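You operate a simulated robot arm through the tools that you are given. There is no shell and no other tool. Be economical: measure what you need, move in short steps, check, and stop when the job is done.

You run a simulated robot arm. Do the job below in one go: nothing can be reset, and whatever is moved stays where it is left.

JOB
Put the pink box and the green box into the drawers that bear their words.
Fine: one drawer open at a time; shut each.

Only the result counts: the job must be done as asked and must still hold three seconds after the hand-in. Knocking over, shifting, dropping, spilling or breaking anything else fails it.

ROBOT AND FRAMES
A 7-joint arm with a two-finger parallel gripper, fixed in place. Base frame: the origin is at the foot of the arm, x ahead of it, y to its left, z up. Lengths are in cm, angles in degrees, forces in N, time in s.
With the tool pointing down near the work surface it reaches from about 32 to 78 cm from the base axis. Its first joint turns from -166.0 to 166.0 degrees. Payload 3.91 kg.
Tool frame: the origin (TCP) lies between the finger pads and is the grasp point; the fingertips stand 3 cm ahead of it; z points along the fingers, y is the line along which they close. The gripper opens to 11 cm. The fingers are 2 cm wide and 1 cm thick; the gripper's body (4.8 by 11.2 cm) begins 5.5 cm behind the TCP.
Orientation is that of the tool frame in the base frame, as a unit quaternion [x, y, z, w]. With the fingers straight down and closing along the base's y, the tool's x points along the base's -x, its y along +y and its z along -z.

CONTROLS
- The arm moves only by the tool servo_tool. Its argument "steps" is a list of rows, each a list of 3 entries, a list of its own where there are three numbers: the turn, a rotation vector about the tool's x, y, z in units of 120 degrees (1.0 is 120 degrees), then the shift along the tool's x, y, z in units of 250 mm (1.0 is 250 mm), then the opening, from 0 (shut) to 1 (fully open). In form: [[[rx, ry, rz], [dx, dy, dz], jaw], ...]. A call has 1 to 8 rows; each row is the pose to reach, as a shift and turn from the pose commanded when the call began, along the tool's axes at that moment. A call with a number of a shift or a turn outside -1 to 1 is refused whole. A row lasts 0.2 s, in which the tool goes at most 5 cm and 8.6 degrees; a call with a longer step from one row to the next is refused whole, and so is a gripper value outside its range. A pose out of reach is approached as far as the arm can. The call stops where the force on the tool passes 40 N (or 10 N more than at its start, if that is more) or the arm is blocked; 0.2 s more then pass. Each finger travels about 15.3 cm/s and halts on what it meets, pressing with about 33 N; the grip force reading is that of the motor and also rises with nothing between the fingers. The clock runs only during rows and for 0.2 s after the last one: add rows that repeat a pose to give the fingers time. It gives the time, the measured TCP pose, the force on the tool (base axes), the opening and the grip force at its end, in the units of the frame above (readings bear some noise).
- Cameras (640 x 400 px; columns grow to the right, rows downward): "scene" is fixed at [5.13, -50.03, 122.66]; the picture's right is [0.59, -0.81, 0.00], its down [-0.43, -0.32, -0.84] and it looks along [0.68, 0.50, -0.53] (base axes); focal length 292 px, centre (320, 200). "wrist" rides on the gripper at [-3.6, 0, -5.7] in the tool frame; the picture's right is [0.00, -1.00, 0.00], its down [0.97, 0.00, -0.24] and it looks along [0.24, 0.00, 0.97] (tool axes); focal length 218 px, centre (320, 200).
- grab_frame(camera): a new picture of that camera. It takes no simulated time.
- lift_body(by): slides the trunk up (or, below 0, down) by that many cm; the arm rides with it, the base frame stays. It gives what a move gives, with no picture.
- probe_pixels(camera, pixels): there is no depth. For up to 12 entries [column, row, z] of the newest picture of that camera ("zoom" is the newest enlarged one), the place [x, y] in the base frame at which the ray of that pixel passes the height z, good to about 0.2 cm. It takes no simulated time.
- enlarge(camera, box): a new picture of the part [left, top, right, bottom] of that camera's present view, enlarged. It takes no simulated time.
- job_done(): hands the job in; it is judged then, once.

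Go step by step. Measure first, check grasps and placings, and put right what went wrong. The budget is 80 turns and 34 pictures, counting those below and the enlarged ones. Unless the task says otherwise, let go and move clear before handing in, and close with one line.

The tools are called as name(argument=value, ...) on one line, values as JSON. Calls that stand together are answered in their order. servo_tool: Moves the arm, as the interface text tells. Its arguments: {"type":"object","properties":{"steps":{"type":"array"}},"required":["steps"]} The other tools are called the same way: lift_body (by) slides the trunk up or down; grab_frame (camera) takes a picture; probe_pixels (camera, pixels) gives the place at which the rays of pixels pass given heights; enlarge (camera, box) takes an enlarged picture of a part of a camera's view; job_done () hands the job in.

At the start:

```text
t: 0.0
ee_pos: [40.07, -3.13, 108.81]
tool_rot: [0.0, 1.0, 0.001, 0.0]
contact_force: [-0.3, -0.4, -0.7]
gripper_width: 11.01
gripper_force: 0.0
trunk travel left (down, up): [-40.0, 21.0]
```

scene: 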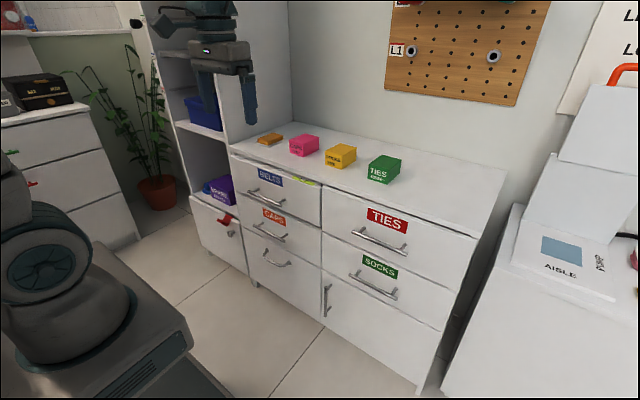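
wrist: 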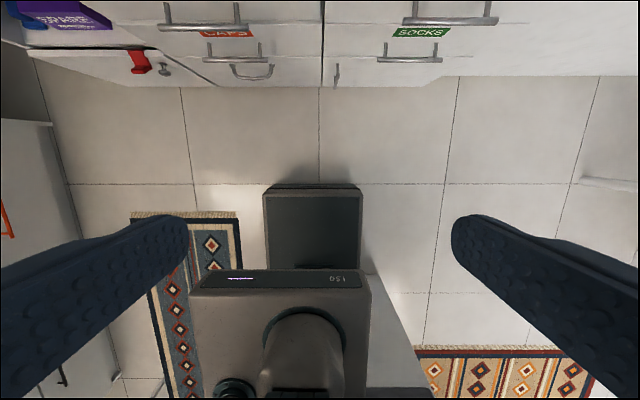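

The scene shows boxes at about (304,145) pink, (384,168) green, (340,155) yellow on top of a cabinet with labelled drawers. I'll enlarge to read the words and the drawers.

enlarge(camera="scene", box=[230, 120, 430, 245])

enlarge(camera="scene", box=[220, 150, 520, 338])

```text
3.20 times, centred on (330, 182) of scene
```

zoom: 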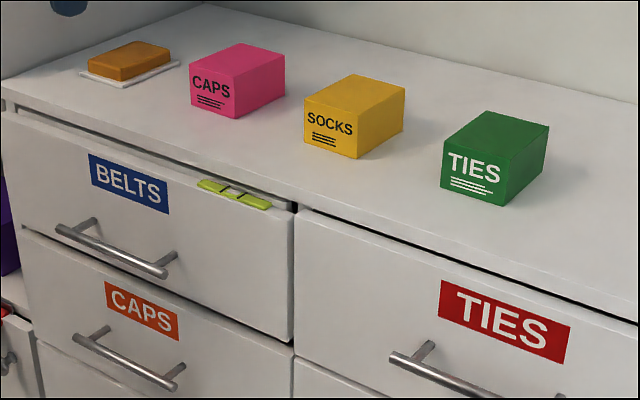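

```text
2.13 times, centred on (370, 244) of scene
```

zoom: 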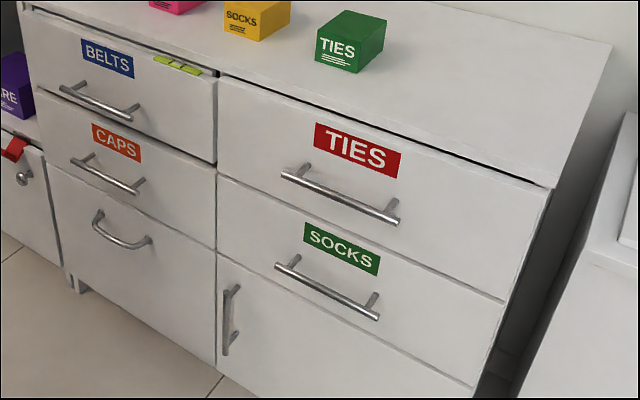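

Pink says CAPS, green says TIES; the BELTS drawer seems slightly ajar with a lime item at its top edge. I'll measure key points and zoom in on that item.

enlarge(camera="scene", box=[270, 165, 350, 215])

probe_pixels(camera="scene", pixels=[[231, 146, 80], [478, 235, 80], [506, 170, 80], [292, 122, 80], [290, 152, 80], [304, 157, 80], [319, 149, 80], [368, 179, 80], [387, 184.5, 80], [401, 170, 80], [342, 170, 80], [325, 164, 80]])

```text
8.00 times, centred on (310, 190) of scene
```

zoom: 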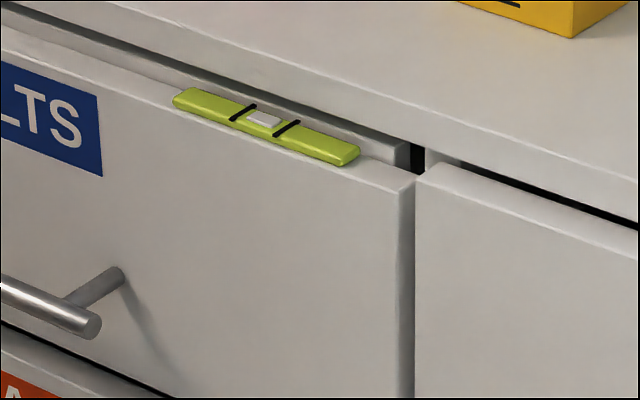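

```text
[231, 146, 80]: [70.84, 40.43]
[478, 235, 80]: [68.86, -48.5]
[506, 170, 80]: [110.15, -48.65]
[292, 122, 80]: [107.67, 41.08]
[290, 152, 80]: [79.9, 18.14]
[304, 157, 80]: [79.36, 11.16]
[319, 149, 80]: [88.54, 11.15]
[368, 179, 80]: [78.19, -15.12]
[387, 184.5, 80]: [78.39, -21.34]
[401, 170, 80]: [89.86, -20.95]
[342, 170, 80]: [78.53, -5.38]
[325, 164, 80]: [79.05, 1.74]
```

A spirit level lies on the BELTS drawer's rim, so that drawer must not be disturbed. The TIES handle sits near x≈64.5, y −18…−34, z≈70, and the CAPS handle near y 10.6…27, z≈52. I'll move to y≈−26 and start rolling the gripper so it can grip a bar.

servo_tool(steps=[[[0, 0, 0.07], [0, -0.11, 0], 0.6], [[0, 0, 0.14], [0, -0.23, 0], 0.6], [[0, 0, 0.21], [0, -0.34, 0], 0.6], [[0, 0, 0.28], [0, -0.46, 0], 0.6], [[0, 0, 0.35], [0, -0.57, 0], 0.6], [[0, 0, 0.42], [0, -0.69, 0], 0.6], [[0, 0, 0.49], [0, -0.8, 0], 0.6], [[0, 0, 0.56], [0, -0.92, 0], 0.6]])

```text
t: 1.8
ee_pos: [39.87, -25.81, 109.1]
tool_rot: [0.554, 0.832, 0.0, 0.001]
contact_force: [0.3, -0.3, 0.3]
gripper_width: 6.6
gripper_force: 0.1
trunk travel left (down, up): [-40.0, 21.0]
```

The roll is at 67°. I'll finish it and lower the tool a little.

servo_tool(steps=[[[0, 0, 0.065], [0, 0, 0.15], 0.6], [[0, 0, 0.13], [0, 0, 0.3], 0.6], [[0, 0, 0.19], [0, 0, 0.45], 0.6], [[0, 0, 0.19], [0, 0, 0.6], 0.6]])

```text
t: 2.8
ee_pos: [39.84, -26.23, 94.08]
tool_rot: [0.708, 0.707, 0.0, 0.0]
contact_force: [0.3, -0.4, -0.2]
gripper_width: 6.59
gripper_force: 0.1
trunk travel left (down, up): [-40.0, 21.0]
```

The tool is now rolled with its y along base +x. I'll pitch it 60° forward while advancing to x≈52.

servo_tool(steps=[[[-0.0625, 0, 0], [0, 0.06, 0], 0.6], [[-0.125, 0, 0], [0, 0.12, 0], 0.6], [[-0.1875, 0, 0], [0, 0.18, 0], 0.6], [[-0.25, 0, 0], [0, 0.24, 0], 0.6], [[-0.3125, 0, 0], [0, 0.3, 0], 0.6], [[-0.375, 0, 0], [0, 0.36, 0], 0.6], [[-0.4375, 0, 0], [0, 0.42, 0], 0.6], [[-0.5, 0, 0], [0, 0.48, 0], 0.6]])

lift_body(by=-18)

grab_frame(camera="scene")

grab_frame(camera="wrist")

```text
t: 4.6
ee_pos: [52.0, -26.0, 93.83]
tool_rot: [0.612, 0.612, 0.354, 0.354]
contact_force: [0.7, -0.6, 0.2]
gripper_width: 6.59
gripper_force: 0.1
trunk travel left (down, up): [-40.0, 21.0]
```

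```text
t: 6.6
ee_pos: [51.99, -25.96, 75.9]
tool_rot: [0.613, 0.612, 0.353, 0.354]
contact_force: [-0.8, -0.3, -0.2]
gripper_width: 6.61
gripper_force: 0.2
trunk travel left (down, up): [-22.0, 39.0]
```

```text
28 pictures are left
```

scene: 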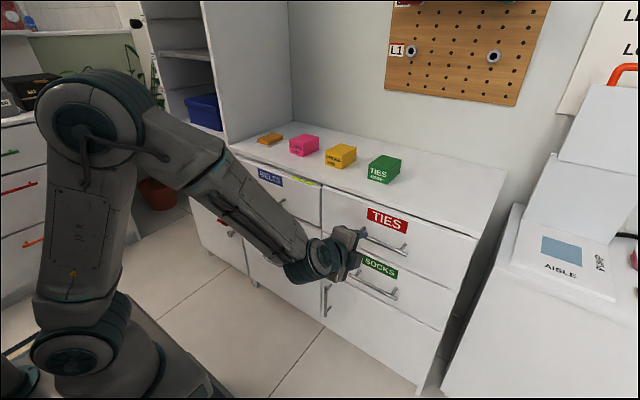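

```text
27 pictures are left
```

wrist: 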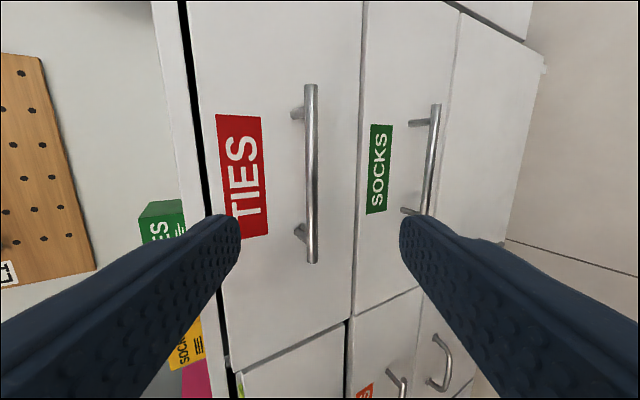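

The bar lies between the fingers at wrist column ≈312, at about (65, −26, 69.5). I'll advance along the tool axis and stop with the bar near the fingertips.

servo_tool(steps=[[[0, 0, 0], [0, 0.02, 0.08], 0.45], [[0, 0, 0], [0, 0.034, 0.18], 0.45], [[0, 0, 0], [0, 0.034, 0.28], 0.45], [[0, 0, 0], [0, 0.034, 0.38], 0.45], [[0, 0, 0], [0, 0.034, 0.45], 0.45], [[0, 0, 0], [0, 0.034, 0.506], 0.45]])

grab_frame(camera="wrist")

```text
t: 8.0
ee_pos: [63.36, -25.89, 70.24]
tool_rot: [0.612, 0.613, 0.353, 0.354]
contact_force: [-0.4, 0.9, 0.1]
gripper_width: 4.97
gripper_force: 0.1
trunk travel left (down, up): [-22.0, 39.0]
```

```text
26 pictures are left
```

wrist: 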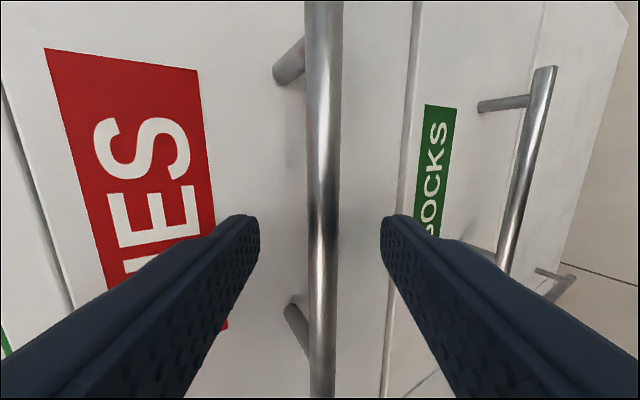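

The bar is centred between the fingers. I'll close on it.

servo_tool(steps=[[[0, 0, 0], [0, 0, 0.02], 0.45], [[0, 0, 0], [0, 0, 0.02], 0.0], [[0, 0, 0], [0, 0, 0.02], 0.0], [[0, 0, 0], [0, 0, 0.02], 0.0]])

```text
t: 9.0
ee_pos: [63.68, -25.93, 69.87]
tool_rot: [0.613, 0.612, 0.353, 0.354]
contact_force: [-5.0, 1.7, -5.7]
gripper_width: 1.15
gripper_force: 44.7
trunk travel left (down, up): [-22.0, 39.0]
```

The bar is gripped (width 1.15). I'll pull straight back along −x.

servo_tool(steps=[[[0, 0, 0], [0, -0.03, -0.032], 0.0], [[0, 0, 0], [0, -0.08, -0.1186], 0.0], [[0, 0, 0], [0, -0.13, -0.2052], 0.0], [[0, 0, 0], [0, -0.18, -0.2918], 0.0], [[0, 0, 0], [0, -0.23, -0.3784], 0.0], [[0, 0, 0], [0, -0.28, -0.465], 0.0], [[0, 0, 0], [0, -0.33, -0.5516], 0.0], [[0, 0, 0], [0, -0.38, -0.6382], 0.0]])

grab_frame(camera="scene")

```text
t: 10.8
ee_pos: [44.86, -25.91, 69.85]
tool_rot: [0.613, 0.612, 0.353, 0.354]
contact_force: [0.2, 0.6, 16.0]
gripper_width: 1.14
gripper_force: 44.8
trunk travel left (down, up): [-22.0, 39.0]
```

```text
25 pictures are left
```

scene: 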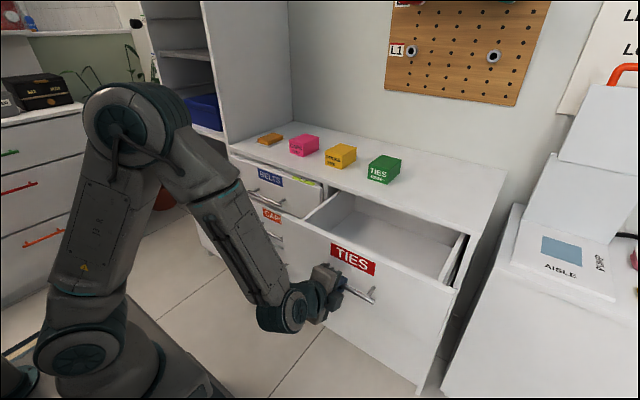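

The TIES drawer is open about 19 cm and the level on BELTS is undisturbed. I'll release, back off along the tool axis, and raise the trunk.

servo_tool(steps=[[[0, 0, 0], [0, 0, 0], 0.5], [[0, 0, 0], [0, 0, 0], 0.5], [[0, 0, 0], [0, 0, -0.1], 0.5], [[0, 0, 0], [0, 0.05, -0.2], 0.5], [[0, 0, 0], [0, 0.1, -0.28], 0.5]])

lift_body(by=24)

```text
t: 12.0
ee_pos: [40.38, -26.01, 75.43]
tool_rot: [0.613, 0.612, 0.353, 0.353]
contact_force: [-0.3, -0.2, -1.0]
gripper_width: 5.52
gripper_force: 0.1
trunk travel left (down, up): [-22.0, 39.0]
```

```text
t: 14.5
ee_pos: [40.57, -25.98, 99.39]
tool_rot: [0.613, 0.613, 0.353, 0.353]
contact_force: [0.6, 0.3, 1.1]
gripper_width: 5.49
gripper_force: 0.0
trunk travel left (down, up): [-46.0, 15.0]
```

Clear. I'll roll the gripper back −90° while moving forward.

servo_tool(steps=[[[0, 0, -0.07], [0, 0.025, 0.043], 0.8], [[0, 0, -0.14], [0, 0.05, 0.086], 0.9], [[0, 0, -0.21], [0, 0.075, 0.13], 1], [[0, 0, -0.28], [0, 0.1, 0.173], 1], [[0, 0, -0.35], [0, 0.125, 0.216], 1], [[0, 0, -0.42], [0, 0.15, 0.26], 1], [[0, 0, -0.49], [0, 0.175, 0.303], 1], [[0, 0, -0.56], [0, 0.2, 0.346], 1]])

servo_tool(steps=[[[0, 0, -0.065], [0, 0, 0], 1], [[0, 0, -0.13], [0, 0, 0], 1], [[0, 0, -0.19], [0, 0, 0], 1]])

```text
t: 16.3
ee_pos: [50.49, -26.03, 99.42]
tool_rot: [0.171, 0.849, 0.098, 0.49]
contact_force: [0.0, -0.9, 0.1]
gripper_width: 10.99
gripper_force: 0.0
trunk travel left (down, up): [-46.0, 15.0]
```

```text
t: 17.1
ee_pos: [50.49, -25.93, 99.28]
tool_rot: [-0.001, 0.866, 0.0, 0.5]
contact_force: [-0.1, 0.0, -0.9]
gripper_width: 10.98
gripper_force: 0.0
trunk travel left (down, up): [-46.0, 15.0]
```

Now I'll pitch to about 25° forward and move over toward the green box.

servo_tool(steps=[[[0, 0.0365, 0], [-0.041, 0.04, 0.1], 1], [[0, 0.073, 0], [-0.082, 0.08, 0.2], 1], [[0, 0.1095, 0], [-0.122, 0.12, 0.302], 1], [[0, 0.146, 0], [-0.163, 0.16, 0.402], 1], [[0, 0.1825, 0], [-0.204, 0.2, 0.503], 1], [[0, 0.219, 0], [-0.245, 0.24, 0.604], 1], [[0, 0.2555, 0], [-0.285, 0.28, 0.704], 1], [[0, 0.292, 0], [-0.326, 0.32, 0.805], 1]])

grab_frame(camera="wrist")

```text
t: 18.9
ee_pos: [72.36, -17.76, 96.18]
tool_rot: [0.0, 0.976, -0.001, 0.216]
contact_force: [0.1, -0.4, 0.3]
gripper_width: 10.99
gripper_force: 0.1
trunk travel left (down, up): [-46.0, 15.0]
```

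```text
24 pictures are left
```

wrist: 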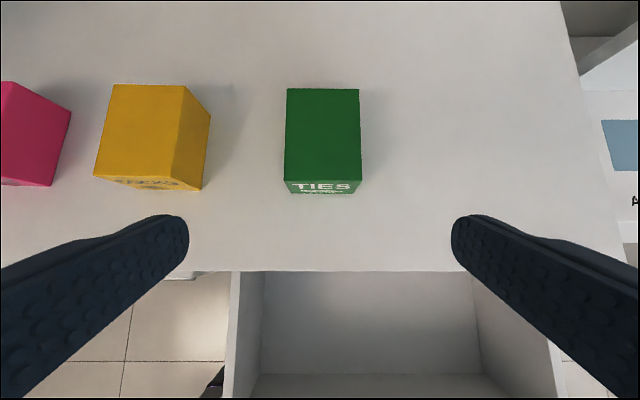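

The green box is centred at column ≈322. I'll probe its corners and the drawer.

probe_pixels(camera="wrist", pixels=[[287, 89, 85.8], [359, 90, 85.8], [361, 182, 85.8], [285, 182, 85.8], [286, 193, 80], [354, 194, 80], [211, 117, 85.8], [202, 190, 80], [233, 272, 80], [266, 373, 66], [483, 373, 66], [320, 272, 80]])

```text
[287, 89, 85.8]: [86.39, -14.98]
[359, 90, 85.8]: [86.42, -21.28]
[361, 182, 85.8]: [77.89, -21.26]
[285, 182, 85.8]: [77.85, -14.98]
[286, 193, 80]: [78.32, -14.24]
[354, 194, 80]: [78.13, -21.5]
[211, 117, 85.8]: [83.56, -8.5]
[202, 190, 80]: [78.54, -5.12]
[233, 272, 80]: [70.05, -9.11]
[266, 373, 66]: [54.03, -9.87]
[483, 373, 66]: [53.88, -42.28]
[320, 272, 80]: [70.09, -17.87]
```

Green box: centre (82.2, −18.1), width 6.3. I'll move down around it at 25° pitch.

servo_tool(steps=[[[0, 0, 0], [-0.117, -0.014, 0.1], 0.88], [[0, 0, 0], [-0.117, -0.014, 0.23], 0.88], [[0, 0, 0], [-0.117, -0.014, 0.36], 0.88], [[0, 0, 0], [-0.117, -0.014, 0.49], 0.88], [[0, 0, 0], [-0.117, -0.014, 0.56], 0.88], [[0, 0, 0], [-0.117, -0.014, 0.605], 0.88], [[0, 0, 0], [-0.117, -0.014, 0.605], 0.88]])

grab_frame(camera="wrist")

```text
t: 20.5
ee_pos: [81.02, -18.28, 83.98]
tool_rot: [0.001, 0.976, 0.0, 0.216]
contact_force: [-0.4, 0.1, -0.6]
gripper_width: 9.68
gripper_force: 0.0
trunk travel left (down, up): [-46.0, 15.0]
```

```text
23 pictures are left
```

wrist: 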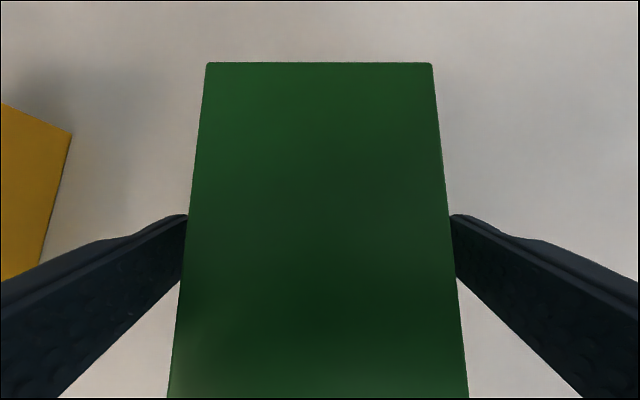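

Both fingers straddle the box. I'll close, then lift.

servo_tool(steps=[[[0, 0, 0], [0, 0, 0], 0.3], [[0, 0, 0], [0, 0, 0], 0.3], [[0, 0, 0], [0, 0, 0], 0.3], [[0, 0, 0], [-0.034, 0, -0.07], 0.3], [[0, 0, 0], [-0.084, 0, -0.18], 0.3], [[0, 0, 0], [-0.135, 0, -0.29], 0.3], [[0, 0, 0], [-0.186, 0, -0.4], 0.3]])

```text
t: 22.1
ee_pos: [80.91, -18.19, 94.78]
tool_rot: [0.001, 0.976, 0.0, 0.216]
contact_force: [-0.3, 0.1, -1.4]
gripper_width: 6.74
gripper_force: 32.7
trunk travel left (down, up): [-46.0, 15.0]
```

Box held (width 6.74). I'll carry it back over the open drawer at x≈62.5, y≈−26.

servo_tool(steps=[[[0, 0, 0], [0.06, -0.03, -0.028], 0.3], [[0, 0, 0], [0.16, -0.08, -0.075], 0.3], [[0, 0, 0], [0.27, -0.13, -0.126], 0.3], [[0, 0, 0], [0.38, -0.18, -0.177], 0.3], [[0, 0, 0], [0.49, -0.23, -0.228], 0.3], [[0, 0, 0], [0.58, -0.28, -0.27], 0.3], [[0, 0, 0], [0.667, -0.312, -0.311], 0.3], [[0, 0, 0], [0.667, -0.312, -0.311], 0.3]])

grab_frame(camera="scene")

grab_frame(camera="wrist")

```text
t: 23.9
ee_pos: [62.68, -25.86, 94.53]
tool_rot: [0.0, 0.976, 0.0, 0.216]
contact_force: [-0.3, -0.3, -1.3]
gripper_width: 6.73
gripper_force: 33.3
trunk travel left (down, up): [-46.0, 15.0]
```

```text
22 pictures are left
```

scene: 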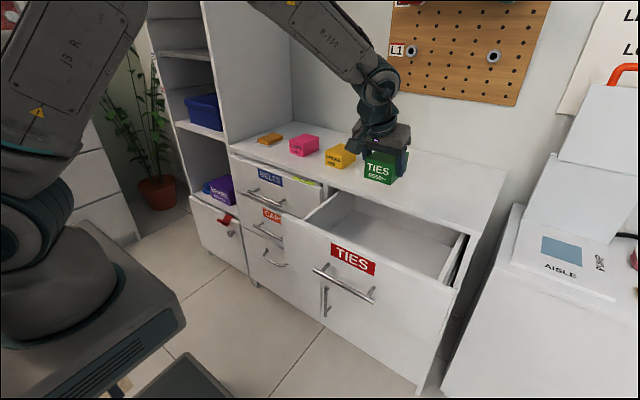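

```text
21 pictures are left
```

wrist: 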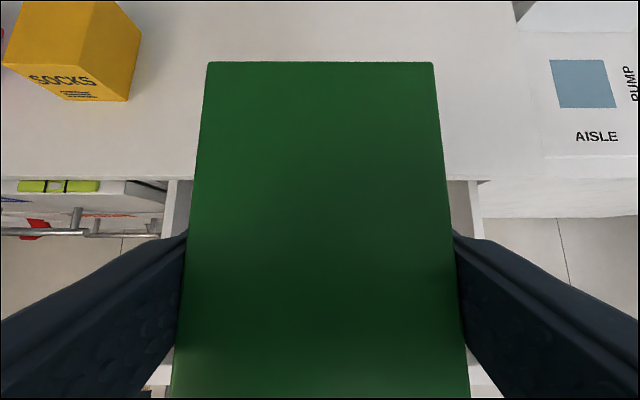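

Clear above the drawer. I'll descend straight down to about z 70.5.

servo_tool(steps=[[[0, 0, 0], [0.051, 0, 0.109], 0.3], [[0, 0, 0], [0.11, 0, 0.236], 0.3], [[0, 0, 0], [0.169, 0, 0.3625], 0.3], [[0, 0, 0], [0.228, 0, 0.489], 0.3], [[0, 0, 0], [0.287, 0, 0.616], 0.3], [[0, 0, 0], [0.338, 0, 0.725], 0.3], [[0, 0, 0], [0.38, 0, 0.815], 0.3], [[0, 0, 0], [0.405, 0, 0.87], 0.3]])

grab_frame(camera="wrist")

```text
t: 25.7
ee_pos: [62.54, -26.33, 70.88]
tool_rot: [0.0, 0.976, 0.0, 0.216]
contact_force: [-0.2, -0.2, -0.9]
gripper_width: 6.76
gripper_force: 33.5
trunk travel left (down, up): [-46.0, 15.0]
```

```text
20 pictures are left
```

wrist: 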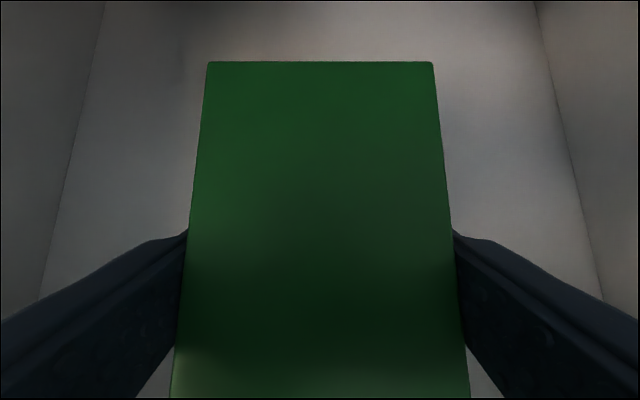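

Inside the drawer with no contact. I'll descend slowly.

servo_tool(steps=[[[0, 0, 0], [0.0085, 0, 0.018], 0.3], [[0, 0, 0], [0.017, 0, 0.036], 0.3], [[0, 0, 0], [0.0254, 0, 0.0544], 0.3], [[0, 0, 0], [0.034, 0, 0.0725], 0.3], [[0, 0, 0], [0.042, 0, 0.09], 0.3]])

```text
t: 26.8
ee_pos: [63.15, -26.21, 69.37]
tool_rot: [-0.002, 0.975, -0.002, 0.222]
contact_force: [1.7, 1.8, 20.6]
gripper_width: 6.75
gripper_force: 32.9
trunk travel left (down, up): [-46.0, 15.0]
stopped in row 5: the force on the tool passed its limit (the readings are from after the stop); the commanded pose is now the measured one
```

The box bottom met the floor at TCP z≈69.4. I'll release and rise straight up.

servo_tool(steps=[[[0, 0, 0], [-0.004, 0, -0.008], 0.65], [[0, 0, 0], [-0.004, 0, -0.008], 0.8], [[0, 0, 0], [-0.004, 0, -0.008], 0.8], [[0, 0, 0], [-0.034, 0, -0.0725], 0.8], [[0, 0, 0], [-0.085, 0, -0.181], 0.8], [[0, 0, 0], [-0.152, 0, -0.326], 0.8], [[0, 0, 0], [-0.22, 0, -0.47], 0.8], [[0, 0, 0], [-0.287, 0, -0.616], 0.8]])

grab_frame(camera="wrist")

```text
t: 28.6
ee_pos: [62.83, -26.14, 86.2]
tool_rot: [0.001, 0.976, -0.002, 0.219]
contact_force: [-0.7, -0.5, -0.2]
gripper_width: 8.79
gripper_force: 0.1
trunk travel left (down, up): [-46.0, 15.0]
```

```text
19 pictures are left
```

wrist: 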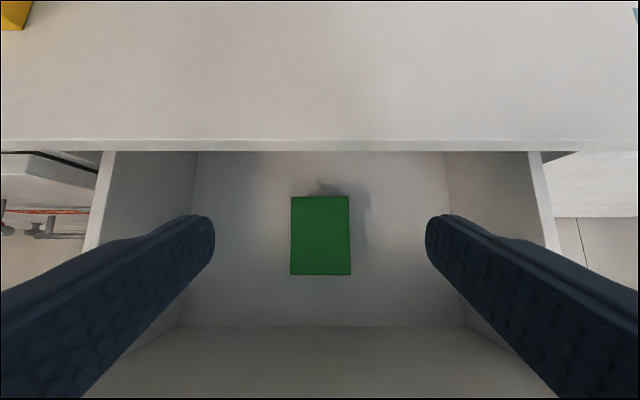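

The green box lies flat in the TIES drawer. I'll shut the fingers and go round to the front of the panel to push it closed.

servo_tool(steps=[[[0, 0, 0], [0.09, 0, -0.042], 0.5], [[0, 0, 0], [0.2, 0, -0.093], 0.3], [[0, 0, 0], [0.31, 0, -0.145], 0.1], [[0, 0, 0], [0.42, 0, -0.196], 0], [[0, 0, 0], [0.53, 0, -0.247], 0], [[0, 0, 0], [0.64, 0, -0.299], 0], [[0, 0, 0], [0.754, 0, -0.352], 0], [[0, 0, 0], [0.754, 0, -0.352], 0]])

servo_tool(steps=[[[0, 0, 0], [0.034, 0, 0.0725], 0], [[0, 0, 0], [0.085, 0, 0.181], 0], [[0, 0, 0], [0.135, 0, 0.29], 0], [[0, 0, 0], [0.18, 0, 0.384], 0]])

grab_frame(camera="wrist")

```text
t: 30.4
ee_pos: [42.18, -25.85, 85.91]
tool_rot: [-0.001, 0.976, -0.001, 0.219]
contact_force: [-0.8, 0.4, 1.2]
gripper_width: 0.0
gripper_force: 32.8
trunk travel left (down, up): [-46.0, 15.0]
```

```text
t: 31.4
ee_pos: [42.23, -26.15, 75.31]
tool_rot: [0.0, 0.976, -0.001, 0.22]
contact_force: [0.1, 0.1, -0.7]
gripper_width: 0.0
gripper_force: 33.1
trunk travel left (down, up): [-46.0, 15.0]
```

```text
18 pictures are left
```

wrist: 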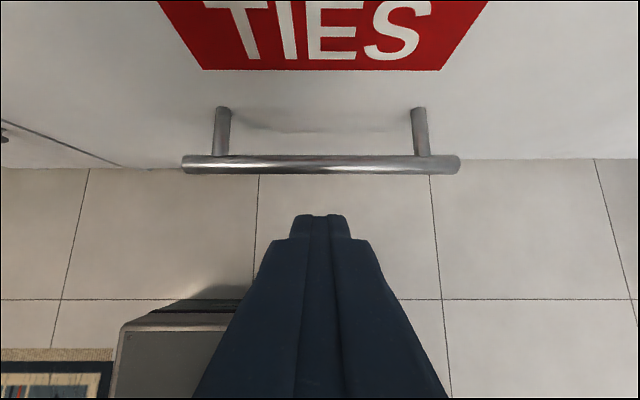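

The tips are above the bar and facing the panel. I'll push forward along +x.

servo_tool(steps=[[[0, 0, 0], [-0.08, 0, 0.037], 0], [[0, 0, 0], [-0.145, 0, 0.068], 0], [[0, 0, 0], [-0.2, 0, 0.0934], 0], [[0, 0, 0], [-0.26, 0, 0.121], 0], [[0, 0, 0], [-0.335, 0, 0.156], 0], [[0, 0, 0], [-0.41, 0, 0.191], 0], [[0, 0, 0], [-0.485, 0, 0.226], 0], [[0, 0, 0], [-0.56, 0, 0.261], 0]])

servo_tool(steps=[[[0, 0, 0], [-0.07, 0, 0.033], 0], [[0, 0, 0], [-0.14, 0, 0.065], 0], [[0, 0, 0], [-0.21, 0, 0.098], 0], [[0, 0, 0], [-0.26, 0, 0.121], 0], [[0, 0, 0], [-0.3, 0, 0.14], 0], [[0, 0, 0], [-0.33, 0, 0.154], 0], [[0, 0, 0], [-0.36, 0, 0.168], 0], [[0, 0, 0], [-0.39, 0, 0.182], 0]])

grab_frame(camera="scene")

```text
t: 33.2
ee_pos: [58.08, -26.26, 75.56]
tool_rot: [0.0, 0.976, -0.001, 0.219]
contact_force: [-0.1, -0.3, 0.0]
gripper_width: 0.02
gripper_force: 32.7
trunk travel left (down, up): [-46.0, 15.0]
```

```text
t: 34.9
ee_pos: [66.89, -26.24, 75.27]
tool_rot: [0.0, 0.978, 0.001, 0.209]
contact_force: [-22.0, -0.2, 8.6]
gripper_width: 0.02
gripper_force: 32.7
trunk travel left (down, up): [-46.0, 15.0]
stopped in row 8: the force on the tool passed its limit (the readings are from after the stop); the commanded pose is now the measured one
```

```text
17 pictures are left
```

scene: 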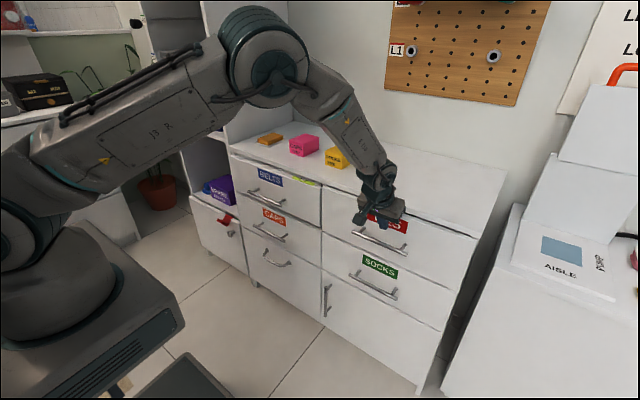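

TIES is closed. I'll back off, moving left toward the CAPS handle and pitching back to 60°.

servo_tool(steps=[[[0, -0.0365, 0], [0.05, 0, -0.023], 0.2], [[0, -0.073, 0], [0.15, 0, -0.07], 0.4], [[0, -0.1095, 0], [0.25, 0.1, -0.117], 0.6], [[0, -0.146, 0], [0.35, 0.24, -0.163], 0.6], [[0, -0.1825, 0], [0.45, 0.38, -0.21], 0.6], [[0, -0.219, 0], [0.55, 0.52, -0.257], 0.6], [[0, -0.2555, 0], [0.65, 0.66, -0.304], 0.6], [[0, -0.292, 0], [0.75, 0.8, -0.35], 0.6]])

servo_tool(steps=[[[0, 0, 0.07], [0, 0.14, 0], 0.5], [[-0.0, 0, 0.14], [0, 0.28, 0], 0.5], [[0, 0, 0.21], [0, 0.42, 0], 0.5], [[0, 0, 0.28], [0, 0.56, 0], 0.5], [[0, 0, 0.35], [0, 0.7, 0], 0.5], [[0, 0, 0.42], [0, 0.8, 0], 0.5], [[0, 0, 0.49], [0, 0.9, 0], 0.5], [[0, 0, 0.56], [0, 1.0, 0], 0.5]])

servo_tool(steps=[[[0, 0, 0.065], [0, 0, 0], 0.5], [[0, 0, 0.13], [0, 0, 0], 0.5], [[0, 0, 0.19], [0, 0, 0], 0.5]])

```text
t: 36.7
ee_pos: [46.52, -6.05, 75.53]
tool_rot: [-0.001, 0.868, 0.001, 0.496]
contact_force: [0.0, 0.4, 0.1]
gripper_width: 6.62
gripper_force: 0.1
trunk travel left (down, up): [-46.0, 15.0]
```

```text
t: 38.5
ee_pos: [46.35, 18.95, 75.77]
tool_rot: [0.48, 0.723, 0.276, 0.413]
contact_force: [0.3, -0.2, -0.6]
gripper_width: 5.48
gripper_force: 0.0
out of reach, approached as far as the arm can: row 1, 2, 3
trunk travel left (down, up): [-46.0, 15.0]
```

```text
t: 39.3
ee_pos: [46.55, 18.79, 75.67]
tool_rot: [0.615, 0.613, 0.351, 0.35]
contact_force: [-0.1, 0.2, -0.6]
gripper_width: 5.5
gripper_force: 0.1
trunk travel left (down, up): [-46.0, 15.0]
```

Pose reached. I'll lower the trunk to put the tool on the CAPS handle's approach line.

lift_body(by=-13)

grab_frame(camera="wrist")

grab_frame(camera="scene")

```text
t: 40.9
ee_pos: [46.47, 18.8, 62.61]
tool_rot: [0.615, 0.614, 0.351, 0.35]
contact_force: [-0.4, -0.4, -0.6]
gripper_width: 5.52
gripper_force: 0.0
trunk travel left (down, up): [-33.0, 28.0]
```

```text
16 pictures are left
```

wrist: 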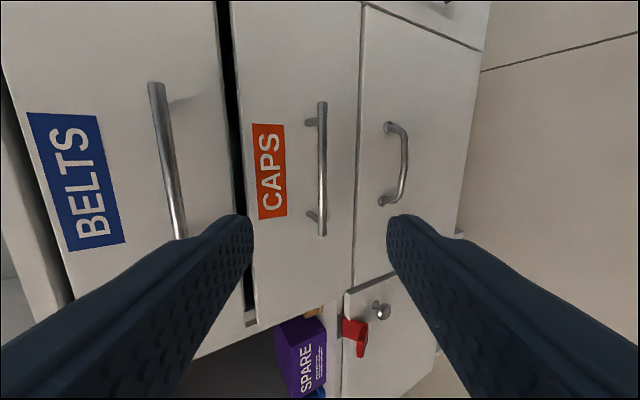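

```text
15 pictures are left
```

scene: 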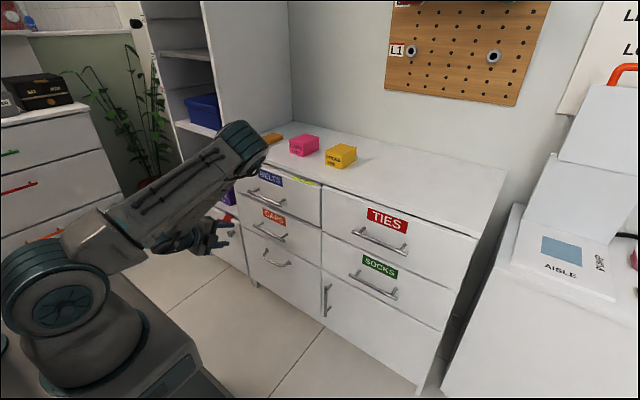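

The CAPS bar is centred at wrist (322,170), i.e. about (64.6, 18.1, 51.9). I'll advance along the tool axis.

servo_tool(steps=[[[0, 0, 0], [0, -0.01, 0.08], 0.45], [[0, 0, 0], [0, -0.01, 0.2], 0.45], [[0, 0, 0], [0, -0.01, 0.32], 0.45], [[0, 0, 0], [0, -0.01, 0.44], 0.45], [[0, 0, 0], [0, -0.01, 0.56], 0.45], [[0, 0, 0], [0, -0.01, 0.66], 0.45], [[0, 0, 0], [0, -0.01, 0.73], 0.45], [[0, 0, 0], [0, -0.01, 0.78], 0.45]])

grab_frame(camera="wrist")

```text
t: 42.7
ee_pos: [63.27, 18.79, 52.53]
tool_rot: [0.614, 0.614, 0.351, 0.35]
contact_force: [0.4, 0.5, -0.7]
gripper_width: 4.95
gripper_force: 0.0
trunk travel left (down, up): [-33.0, 28.0]
```

```text
14 pictures are left
```

wrist: 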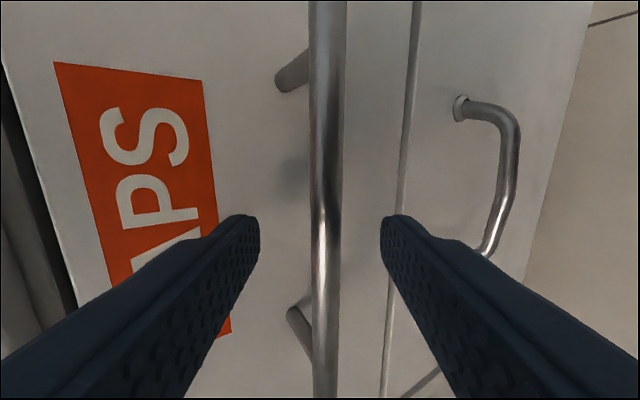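

The bar is centred between the fingers. I'll close on it, then pull.

servo_tool(steps=[[[0, 0, 0], [0, 0, 0.02], 0.45], [[0, 0, 0], [0, 0, 0.02], 0.0], [[0, 0, 0], [0, 0, 0.02], 0.0], [[0, 0, 0], [0, 0, 0.02], 0.0]])

servo_tool(steps=[[[0, 0, 0], [0, -0.02, -0.0346], 0.0], [[0, 0, 0], [0, -0.06, -0.104], 0.0], [[0, 0, 0], [0, -0.11, -0.19], 0.0], [[0, 0, 0], [0, -0.16, -0.277], 0.0], [[0, 0, 0], [0, -0.21, -0.364], 0.0], [[0, 0, 0], [0, -0.27, -0.468], 0.0], [[0, 0, 0], [0, -0.33, -0.572], 0.0], [[0, 0, 0], [0, -0.39, -0.675], 0.0]])

grab_frame(camera="scene")

```text
t: 43.7
ee_pos: [63.57, 18.83, 52.01]
tool_rot: [0.615, 0.614, 0.35, 0.349]
contact_force: [-6.3, -1.5, -10.8]
gripper_width: 1.18
gripper_force: 45.0
trunk travel left (down, up): [-33.0, 28.0]
```

```text
t: 45.5
ee_pos: [43.83, 18.95, 52.1]
tool_rot: [0.615, 0.616, 0.348, 0.348]
contact_force: [-1.7, -5.8, -38.7]
gripper_width: 1.16
gripper_force: 45.2
trunk travel left (down, up): [-33.0, 28.0]
```

```text
13 pictures are left
```

scene: 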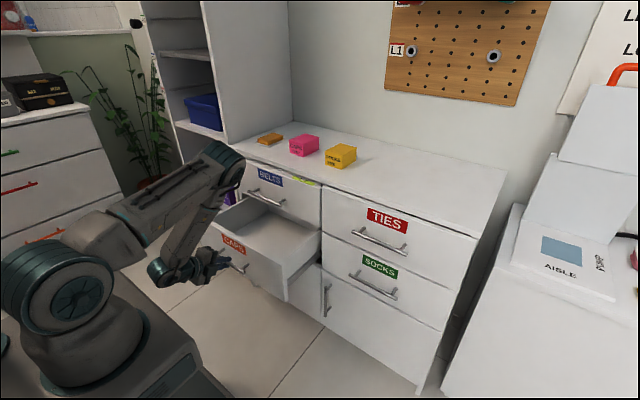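

CAPS is open about 20 cm. The BELTS handle overhangs it, so while still gripping I'll pull about 5 cm further for clearance.

servo_tool(steps=[[[0, 0, 0], [0, -0.017, 0.01], 0.0], [[0, 0, 0], [0, -0.042, -0.033], 0.0], [[0, 0, 0], [0, -0.067, -0.077], 0.0], [[0, 0, 0], [0, -0.092, -0.12], 0.0], [[0, 0, 0], [0, -0.117, -0.163], 0.0]])

```text
t: 46.7
ee_pos: [38.99, 18.81, 52.02]
tool_rot: [0.614, 0.614, 0.352, 0.349]
contact_force: [-0.2, -0.8, -1.4]
gripper_width: 1.14
gripper_force: 44.9
trunk travel left (down, up): [-33.0, 28.0]
```

Smooth, with the drawer now about 24.6 cm out. I'll release, back off, and raise the trunk.

servo_tool(steps=[[[0, 0, 0], [0, 0, 0], 0.5], [[0, 0, 0], [0, 0, 0], 0.5], [[0, 0, 0], [0, 0, -0.06], 0.5], [[0, 0, 0], [0, 0.03, -0.13], 0.5], [[0, 0, 0], [0, 0.08, -0.2], 0.5]])

lift_body(by=37)

```text
t: 47.9
ee_pos: [39.26, 18.27, 55.85]
tool_rot: [0.618, 0.579, 0.364, 0.389]
contact_force: [-0.2, -0.1, 0.3]
gripper_width: 5.51
gripper_force: 0.0
trunk travel left (down, up): [-33.0, 28.0]
```

```text
t: 50.8
ee_pos: [39.25, 18.76, 84.05]
tool_rot: [0.619, 0.578, 0.367, 0.384]
contact_force: [-0.4, 0.2, 0.2]
gripper_width: 5.5
gripper_force: 0.0
out of reach, approached as far as the arm can: row 1
trunk travel left (down, up): [-61.0, 0.0]
```

The arm is near its inner limit but free. I'll move forward while rolling back −90°, as before.

servo_tool(steps=[[[0, 0, 0], [0, 0.05, 0.087], 0.8], [[0, 0, 0], [0, 0.1, 0.173], 0.9], [[0, 0, 0], [0, 0.2, 0.23], 1], [[0, 0, -0.07], [0, 0.3, 0.29], 1], [[0, 0, -0.14], [0, 0.4, 0.346], 1], [[0, 0, -0.21], [0, 0.45, 0.346], 1], [[0, 0, -0.28], [0, 0.5, 0.346], 1], [[0, 0, -0.35], [0, 0.5, 0.346], 1]])

```text
t: 52.5
ee_pos: [49.61, 18.87, 90.62]
tool_rot: [0.352, 0.794, 0.201, 0.453]
contact_force: [-0.4, -0.3, -0.3]
gripper_width: 11.0
gripper_force: 0.0
trunk travel left (down, up): [-61.0, 0.0]
```

Reachable again with 42° rolled. I'll finish the remaining 48°.

servo_tool(steps=[[[0, 0, -0.07], [0, 0, 0], 1], [[0, 0, -0.14], [0, 0, 0], 1], [[0, 0, -0.21], [0, 0, 0], 1], [[0, 0, -0.28], [0, 0, 0], 1], [[0, 0, -0.35], [0, 0, 0], 1], [[0, 0, -0.399], [0, 0, 0], 1]])

```text
t: 54.0
ee_pos: [49.5, 18.9, 90.55]
tool_rot: [0.0, 0.869, 0.001, 0.495]
contact_force: [0.2, 0.4, 0.4]
gripper_width: 11.0
gripper_force: 0.0
trunk travel left (down, up): [-61.0, 0.0]
```

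Now I'll pitch to about 25° and move to in front of and above the pink box.

servo_tool(steps=[[[0, 0.036, 0], [-0.081, -0.02, 0.083], 1], [[0, 0.072, 0], [-0.162, -0.043, 0.166], 1], [[0, 0.107, 0], [-0.244, -0.065, 0.248], 1], [[0, 0.143, 0], [-0.325, -0.086, 0.331], 1], [[0, 0.179, 0], [-0.406, -0.108, 0.414], 1], [[0, 0.215, 0], [-0.487, -0.13, 0.497], 1], [[0, 0.25, 0], [-0.57, -0.15, 0.58], 1], [[0, 0.286, 0], [-0.65, -0.172, 0.662], 1]])

grab_frame(camera="wrist")

grab_frame(camera="scene")

```text
t: 55.8
ee_pos: [72.17, 14.51, 96.12]
tool_rot: [0.002, 0.976, 0.001, 0.217]
contact_force: [0.6, -1.1, -0.2]
gripper_width: 10.98
gripper_force: 0.1
trunk travel left (down, up): [-61.0, 0.0]
```

```text
12 pictures are left
```

wrist: 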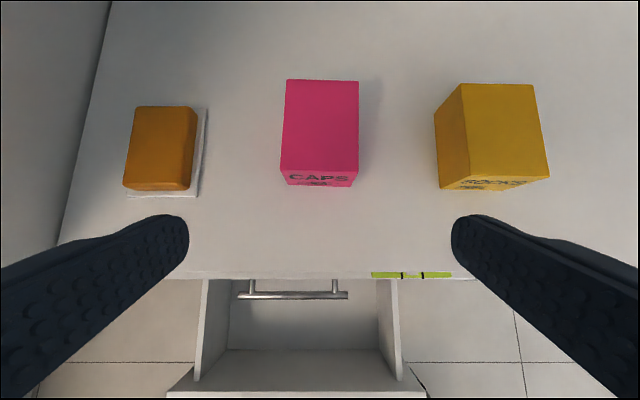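

```text
11 pictures are left
```

scene: 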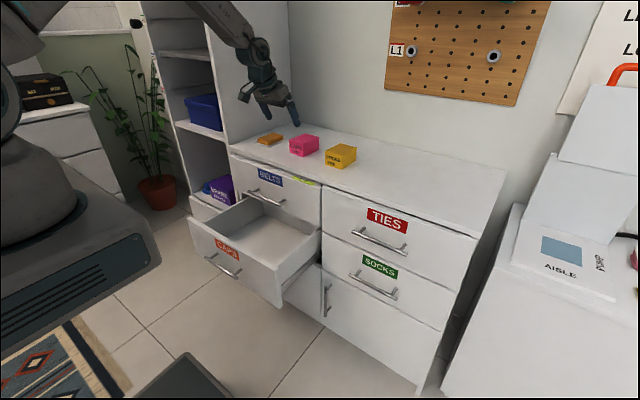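

Pink is centred at column ≈320. I'll probe it together with the BELTS bar, the level and the CAPS drawer walls.

probe_pixels(camera="wrist", pixels=[[286, 80, 85.8], [358, 82, 85.8], [358, 175, 85.8], [281, 172, 85.8], [283, 184, 80], [353, 187, 80], [238, 300, 69.7], [347, 300, 69.7], [193, 392, 59], [402, 380, 59], [229, 349, 47], [372, 275, 78]])

```text
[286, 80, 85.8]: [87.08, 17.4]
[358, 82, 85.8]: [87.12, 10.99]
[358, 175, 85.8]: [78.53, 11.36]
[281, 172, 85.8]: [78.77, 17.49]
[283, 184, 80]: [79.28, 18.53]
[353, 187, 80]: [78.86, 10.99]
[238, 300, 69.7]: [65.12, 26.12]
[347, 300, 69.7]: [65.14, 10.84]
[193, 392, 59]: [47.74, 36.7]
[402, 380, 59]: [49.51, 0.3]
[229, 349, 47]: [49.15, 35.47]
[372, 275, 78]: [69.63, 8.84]
```

Pink: centre about (83, 14.3), with x 78.9–87. I'll move down around it.

servo_tool(steps=[[[0, 0, 0], [-0.129, -0.01, 0.1], 0.88], [[0, 0, 0], [-0.129, -0.01, 0.23], 0.88], [[0, 0, 0], [-0.129, -0.01, 0.36], 0.88], [[0, 0, 0], [-0.129, -0.01, 0.49], 0.88], [[0, 0, 0], [-0.129, -0.01, 0.56], 0.88], [[0, 0, 0], [-0.129, -0.01, 0.6], 0.88], [[0, 0, 0], [-0.129, -0.01, 0.6], 0.88]])

grab_frame(camera="wrist")

```text
t: 57.4
ee_pos: [81.34, 14.15, 83.7]
tool_rot: [0.001, 0.976, 0.001, 0.218]
contact_force: [1.0, -0.1, 0.2]
gripper_width: 9.68
gripper_force: 0.1
trunk travel left (down, up): [-61.0, 0.0]
```

```text
10 pictures are left
```

wrist: 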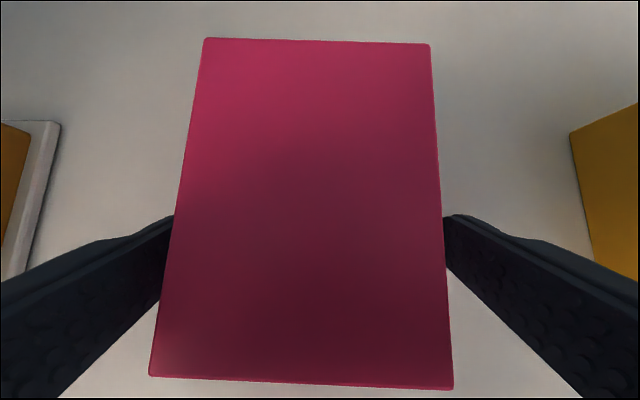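

The fingers straddle the pink box. I'll close and lift.

servo_tool(steps=[[[0, 0, 0], [0, 0.01, 0], 0.3], [[0, 0, 0], [0, 0.01, 0], 0.3], [[0, 0, 0], [0, 0.01, 0], 0.3], [[0, 0, 0], [-0.034, 0.01, -0.0725], 0.3], [[0, 0, 0], [-0.085, 0.01, -0.181], 0.3], [[0, 0, 0], [-0.135, 0.01, -0.29], 0.3], [[0, 0, 0], [-0.186, 0.01, -0.4], 0.3]])

```text
t: 59.0
ee_pos: [81.35, 14.52, 94.67]
tool_rot: [0.0, 0.976, 0.002, 0.216]
contact_force: [0.3, -0.1, -0.6]
gripper_width: 6.76
gripper_force: 32.4
trunk travel left (down, up): [-61.0, 0.0]
```

Held (6.76). I'll carry it back to x≈56, y≈19 above the CAPS drawer.

servo_tool(steps=[[[0, 0, 0], [0.06, 0.0, -0.028], 0.3], [[0, 0, 0], [0.19, 0.02, -0.0887], 0.3], [[0, 0, 0], [0.33, 0.05, -0.154], 0.3], [[0, 0, 0], [0.47, 0.08, -0.219], 0.3], [[0, 0, 0], [0.61, 0.11, -0.285], 0.3], [[0, 0, 0], [0.75, 0.14, -0.35], 0.3], [[0, 0, 0], [0.86, 0.17, -0.401], 0.3], [[0, 0, 0], [0.919, 0.18, -0.429], 0.3]])

grab_frame(camera="scene")

```text
t: 60.8
ee_pos: [55.81, 19.05, 94.71]
tool_rot: [0.002, 0.976, 0.001, 0.218]
contact_force: [0.4, 0.5, -1.5]
gripper_width: 6.76
gripper_force: 33.3
trunk travel left (down, up): [-61.0, 0.0]
```

```text
9 pictures are left
```

scene: 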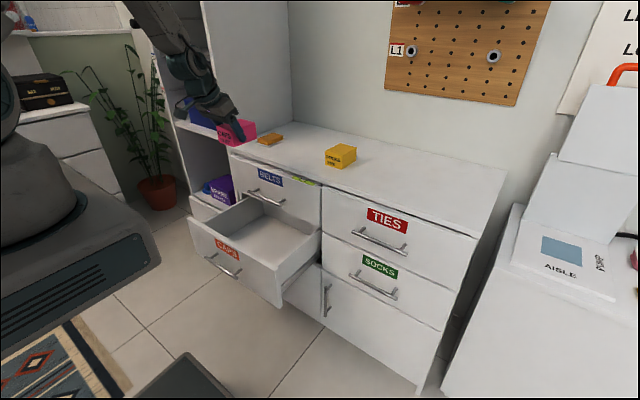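

The path down is clear of the BELTS bar (box front about x 61.6, bar about 64.5). I'll lower with the trunk.

lift_body(by=-20)

grab_frame(camera="wrist")

```text
t: 62.9
ee_pos: [55.94, 19.13, 74.64]
tool_rot: [0.0, 0.976, 0.002, 0.217]
contact_force: [0.0, -0.2, -2.0]
gripper_width: 6.78
gripper_force: 33.1
trunk travel left (down, up): [-41.0, 20.0]
```

```text
8 pictures are left
```

wrist: 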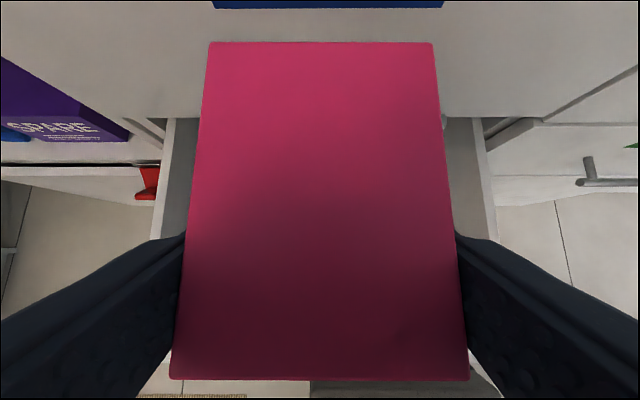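

Clear so far. I'll lower another 15 cm.

lift_body(by=-15)

grab_frame(camera="scene")

```text
t: 64.7
ee_pos: [55.89, 19.09, 59.68]
tool_rot: [0.001, 0.976, 0.002, 0.217]
contact_force: [-0.1, -0.1, -1.0]
gripper_width: 6.78
gripper_force: 32.8
trunk travel left (down, up): [-26.0, 35.0]
```

```text
7 pictures are left
```

scene: 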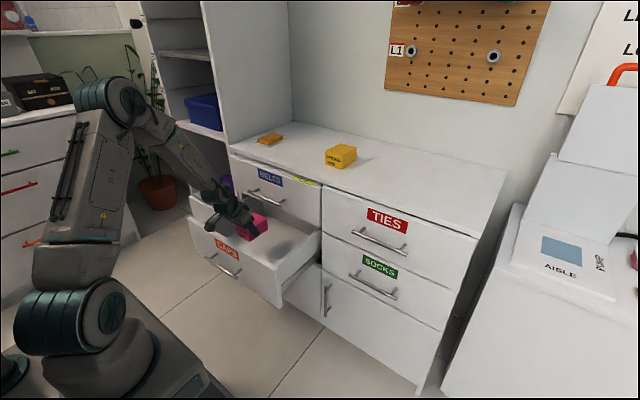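

The box is over the drawer. I'll descend further, slowing near the expected floor contact at z≈51.6.

servo_tool(steps=[[[0, 0, 0], [0.034, 0, 0.0725], 0.3], [[0, 0, 0], [0.068, 0, 0.145], 0.3], [[0, 0, 0], [0.093, 0, 0.2], 0.3], [[0, 0, 0], [0.11, 0, 0.236], 0.3], [[0, 0, 0], [0.118, 0, 0.254], 0.3], [[0, 0, 0], [0.127, 0, 0.272], 0.3], [[0, 0, 0], [0.135, 0, 0.29], 0.3], [[0, 0, 0], [0.144, 0, 0.308], 0.3]])

```text
t: 66.5
ee_pos: [55.87, 19.14, 51.15]
tool_rot: [0.002, 0.976, 0.001, 0.218]
contact_force: [0.9, 0.6, 0.0]
gripper_width: 6.76
gripper_force: 33.0
trunk travel left (down, up): [-26.0, 35.0]
```

No contact yet; I'll continue slowly.

servo_tool(steps=[[[0, 0, 0], [0.007, 0, 0.0145], 0.3], [[0, 0, 0], [0.0135, 0, 0.029], 0.3], [[0, 0, 0], [0.02, 0, 0.0435], 0.3], [[0, 0, 0], [0.027, 0, 0.058], 0.3], [[0, 0, 0], [0.034, 0, 0.0725], 0.3], [[0, 0, 0], [0.041, 0, 0.087], 0.3], [[0, 0, 0], [0.047, 0, 0.1015], 0.3], [[0, 0, 0], [0.054, 0, 0.116], 0.3]])

```text
t: 67.3
ee_pos: [56.31, 19.14, 50.81]
tool_rot: [0.002, 0.975, 0.004, 0.223]
contact_force: [1.2, -1.9, 22.5]
gripper_width: 6.79
gripper_force: 32.9
trunk travel left (down, up): [-26.0, 35.0]
stopped in row 3: the force on the tool passed its limit (the readings are from after the stop); the commanded pose is now the measured one
```

Floor contact at z≈50.8. I'll release and rise.

servo_tool(steps=[[[0, 0, 0], [-0.004, 0, -0.008], 0.65], [[0, 0, 0], [-0.004, 0, -0.008], 0.8], [[0, 0, 0], [-0.004, 0, -0.008], 0.8], [[0, 0, 0], [-0.034, 0, -0.0725], 0.8], [[0, 0, 0], [-0.085, 0, -0.181], 0.8], [[0, 0, 0], [-0.152, 0, -0.326], 0.8], [[0, 0, 0], [-0.22, 0, -0.47], 0.8], [[0, 0, 0], [-0.27, 0, -0.58], 0.8]])

grab_frame(camera="wrist")

```text
t: 69.1
ee_pos: [56.08, 19.06, 66.57]
tool_rot: [0.001, 0.975, 0.003, 0.221]
contact_force: [-0.2, 0.5, -0.5]
gripper_width: 8.77
gripper_force: 0.1
trunk travel left (down, up): [-26.0, 35.0]
```

```text
6 pictures are left
```

wrist: 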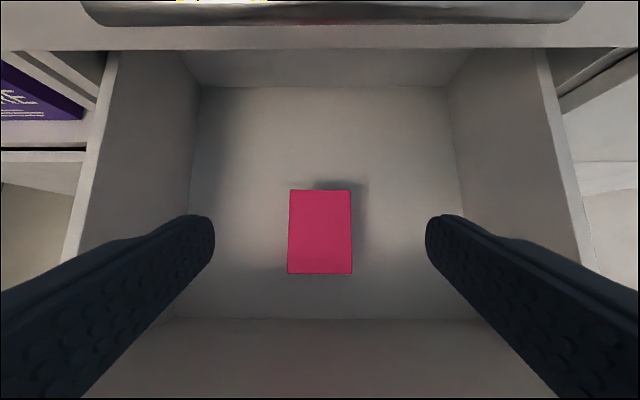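

The pink box lies flat in CAPS. I'll retreat over the front panel, shutting the fingers and pitching to about 50° so the hand will stay below the BELTS handle while pushing.

servo_tool(steps=[[[0, 0, 0], [0.05, 0, -0.05], 0.6], [[0, -0.03, 0], [0.13, 0, -0.085], 0.4], [[0, -0.06, 0], [0.21, 0, -0.12], 0.2], [[0, -0.09, 0], [0.29, 0, -0.16], 0], [[0, -0.12, 0], [0.37, 0, -0.2], 0], [[0, -0.15, 0], [0.45, 0, -0.236], 0], [[0, -0.18, 0], [0.53, 0, -0.27], 0], [[0, -0.205, 0], [0.61, 0, -0.31], 0]])

```text
t: 70.9
ee_pos: [40.69, 20.88, 66.85]
tool_rot: [0.002, 0.906, 0.002, 0.423]
contact_force: [0.1, 0.0, 1.0]
gripper_width: 0.01
gripper_force: 32.9
out of reach, approached as far as the arm can: row 7, 8
trunk travel left (down, up): [-26.0, 35.0]
```

The arm hit its inner limit at x 40.7. I'll check the panel clearance from the wrist before lowering.

grab_frame(camera="wrist")

```text
5 pictures are left
```

wrist: 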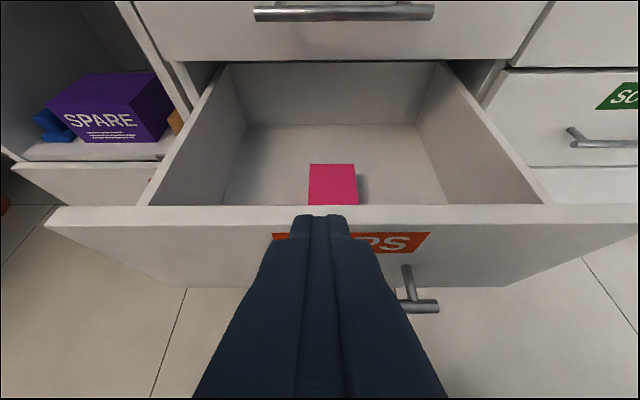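

probe_pixels(camera="wrist", pixels=[[400, 205, 60], [400, 224, 60], [230, 226, 60], [400, 224, 61], [430, 305, 52]])

```text
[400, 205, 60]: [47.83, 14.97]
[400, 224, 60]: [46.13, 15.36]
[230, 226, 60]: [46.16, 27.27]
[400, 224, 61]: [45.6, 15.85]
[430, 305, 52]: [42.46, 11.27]
```

The panel face is at x≈45.8 and the tips reach ≈43.6, so it is clear. I'll lower 9 cm and push.

lift_body(by=-9)

```text
t: 72.1
ee_pos: [40.82, 21.03, 57.88]
tool_rot: [0.003, 0.906, 0.002, 0.424]
contact_force: [-0.5, 0.3, -0.8]
gripper_width: 0.01
gripper_force: 32.8
trunk travel left (down, up): [-17.0, 44.0]
```

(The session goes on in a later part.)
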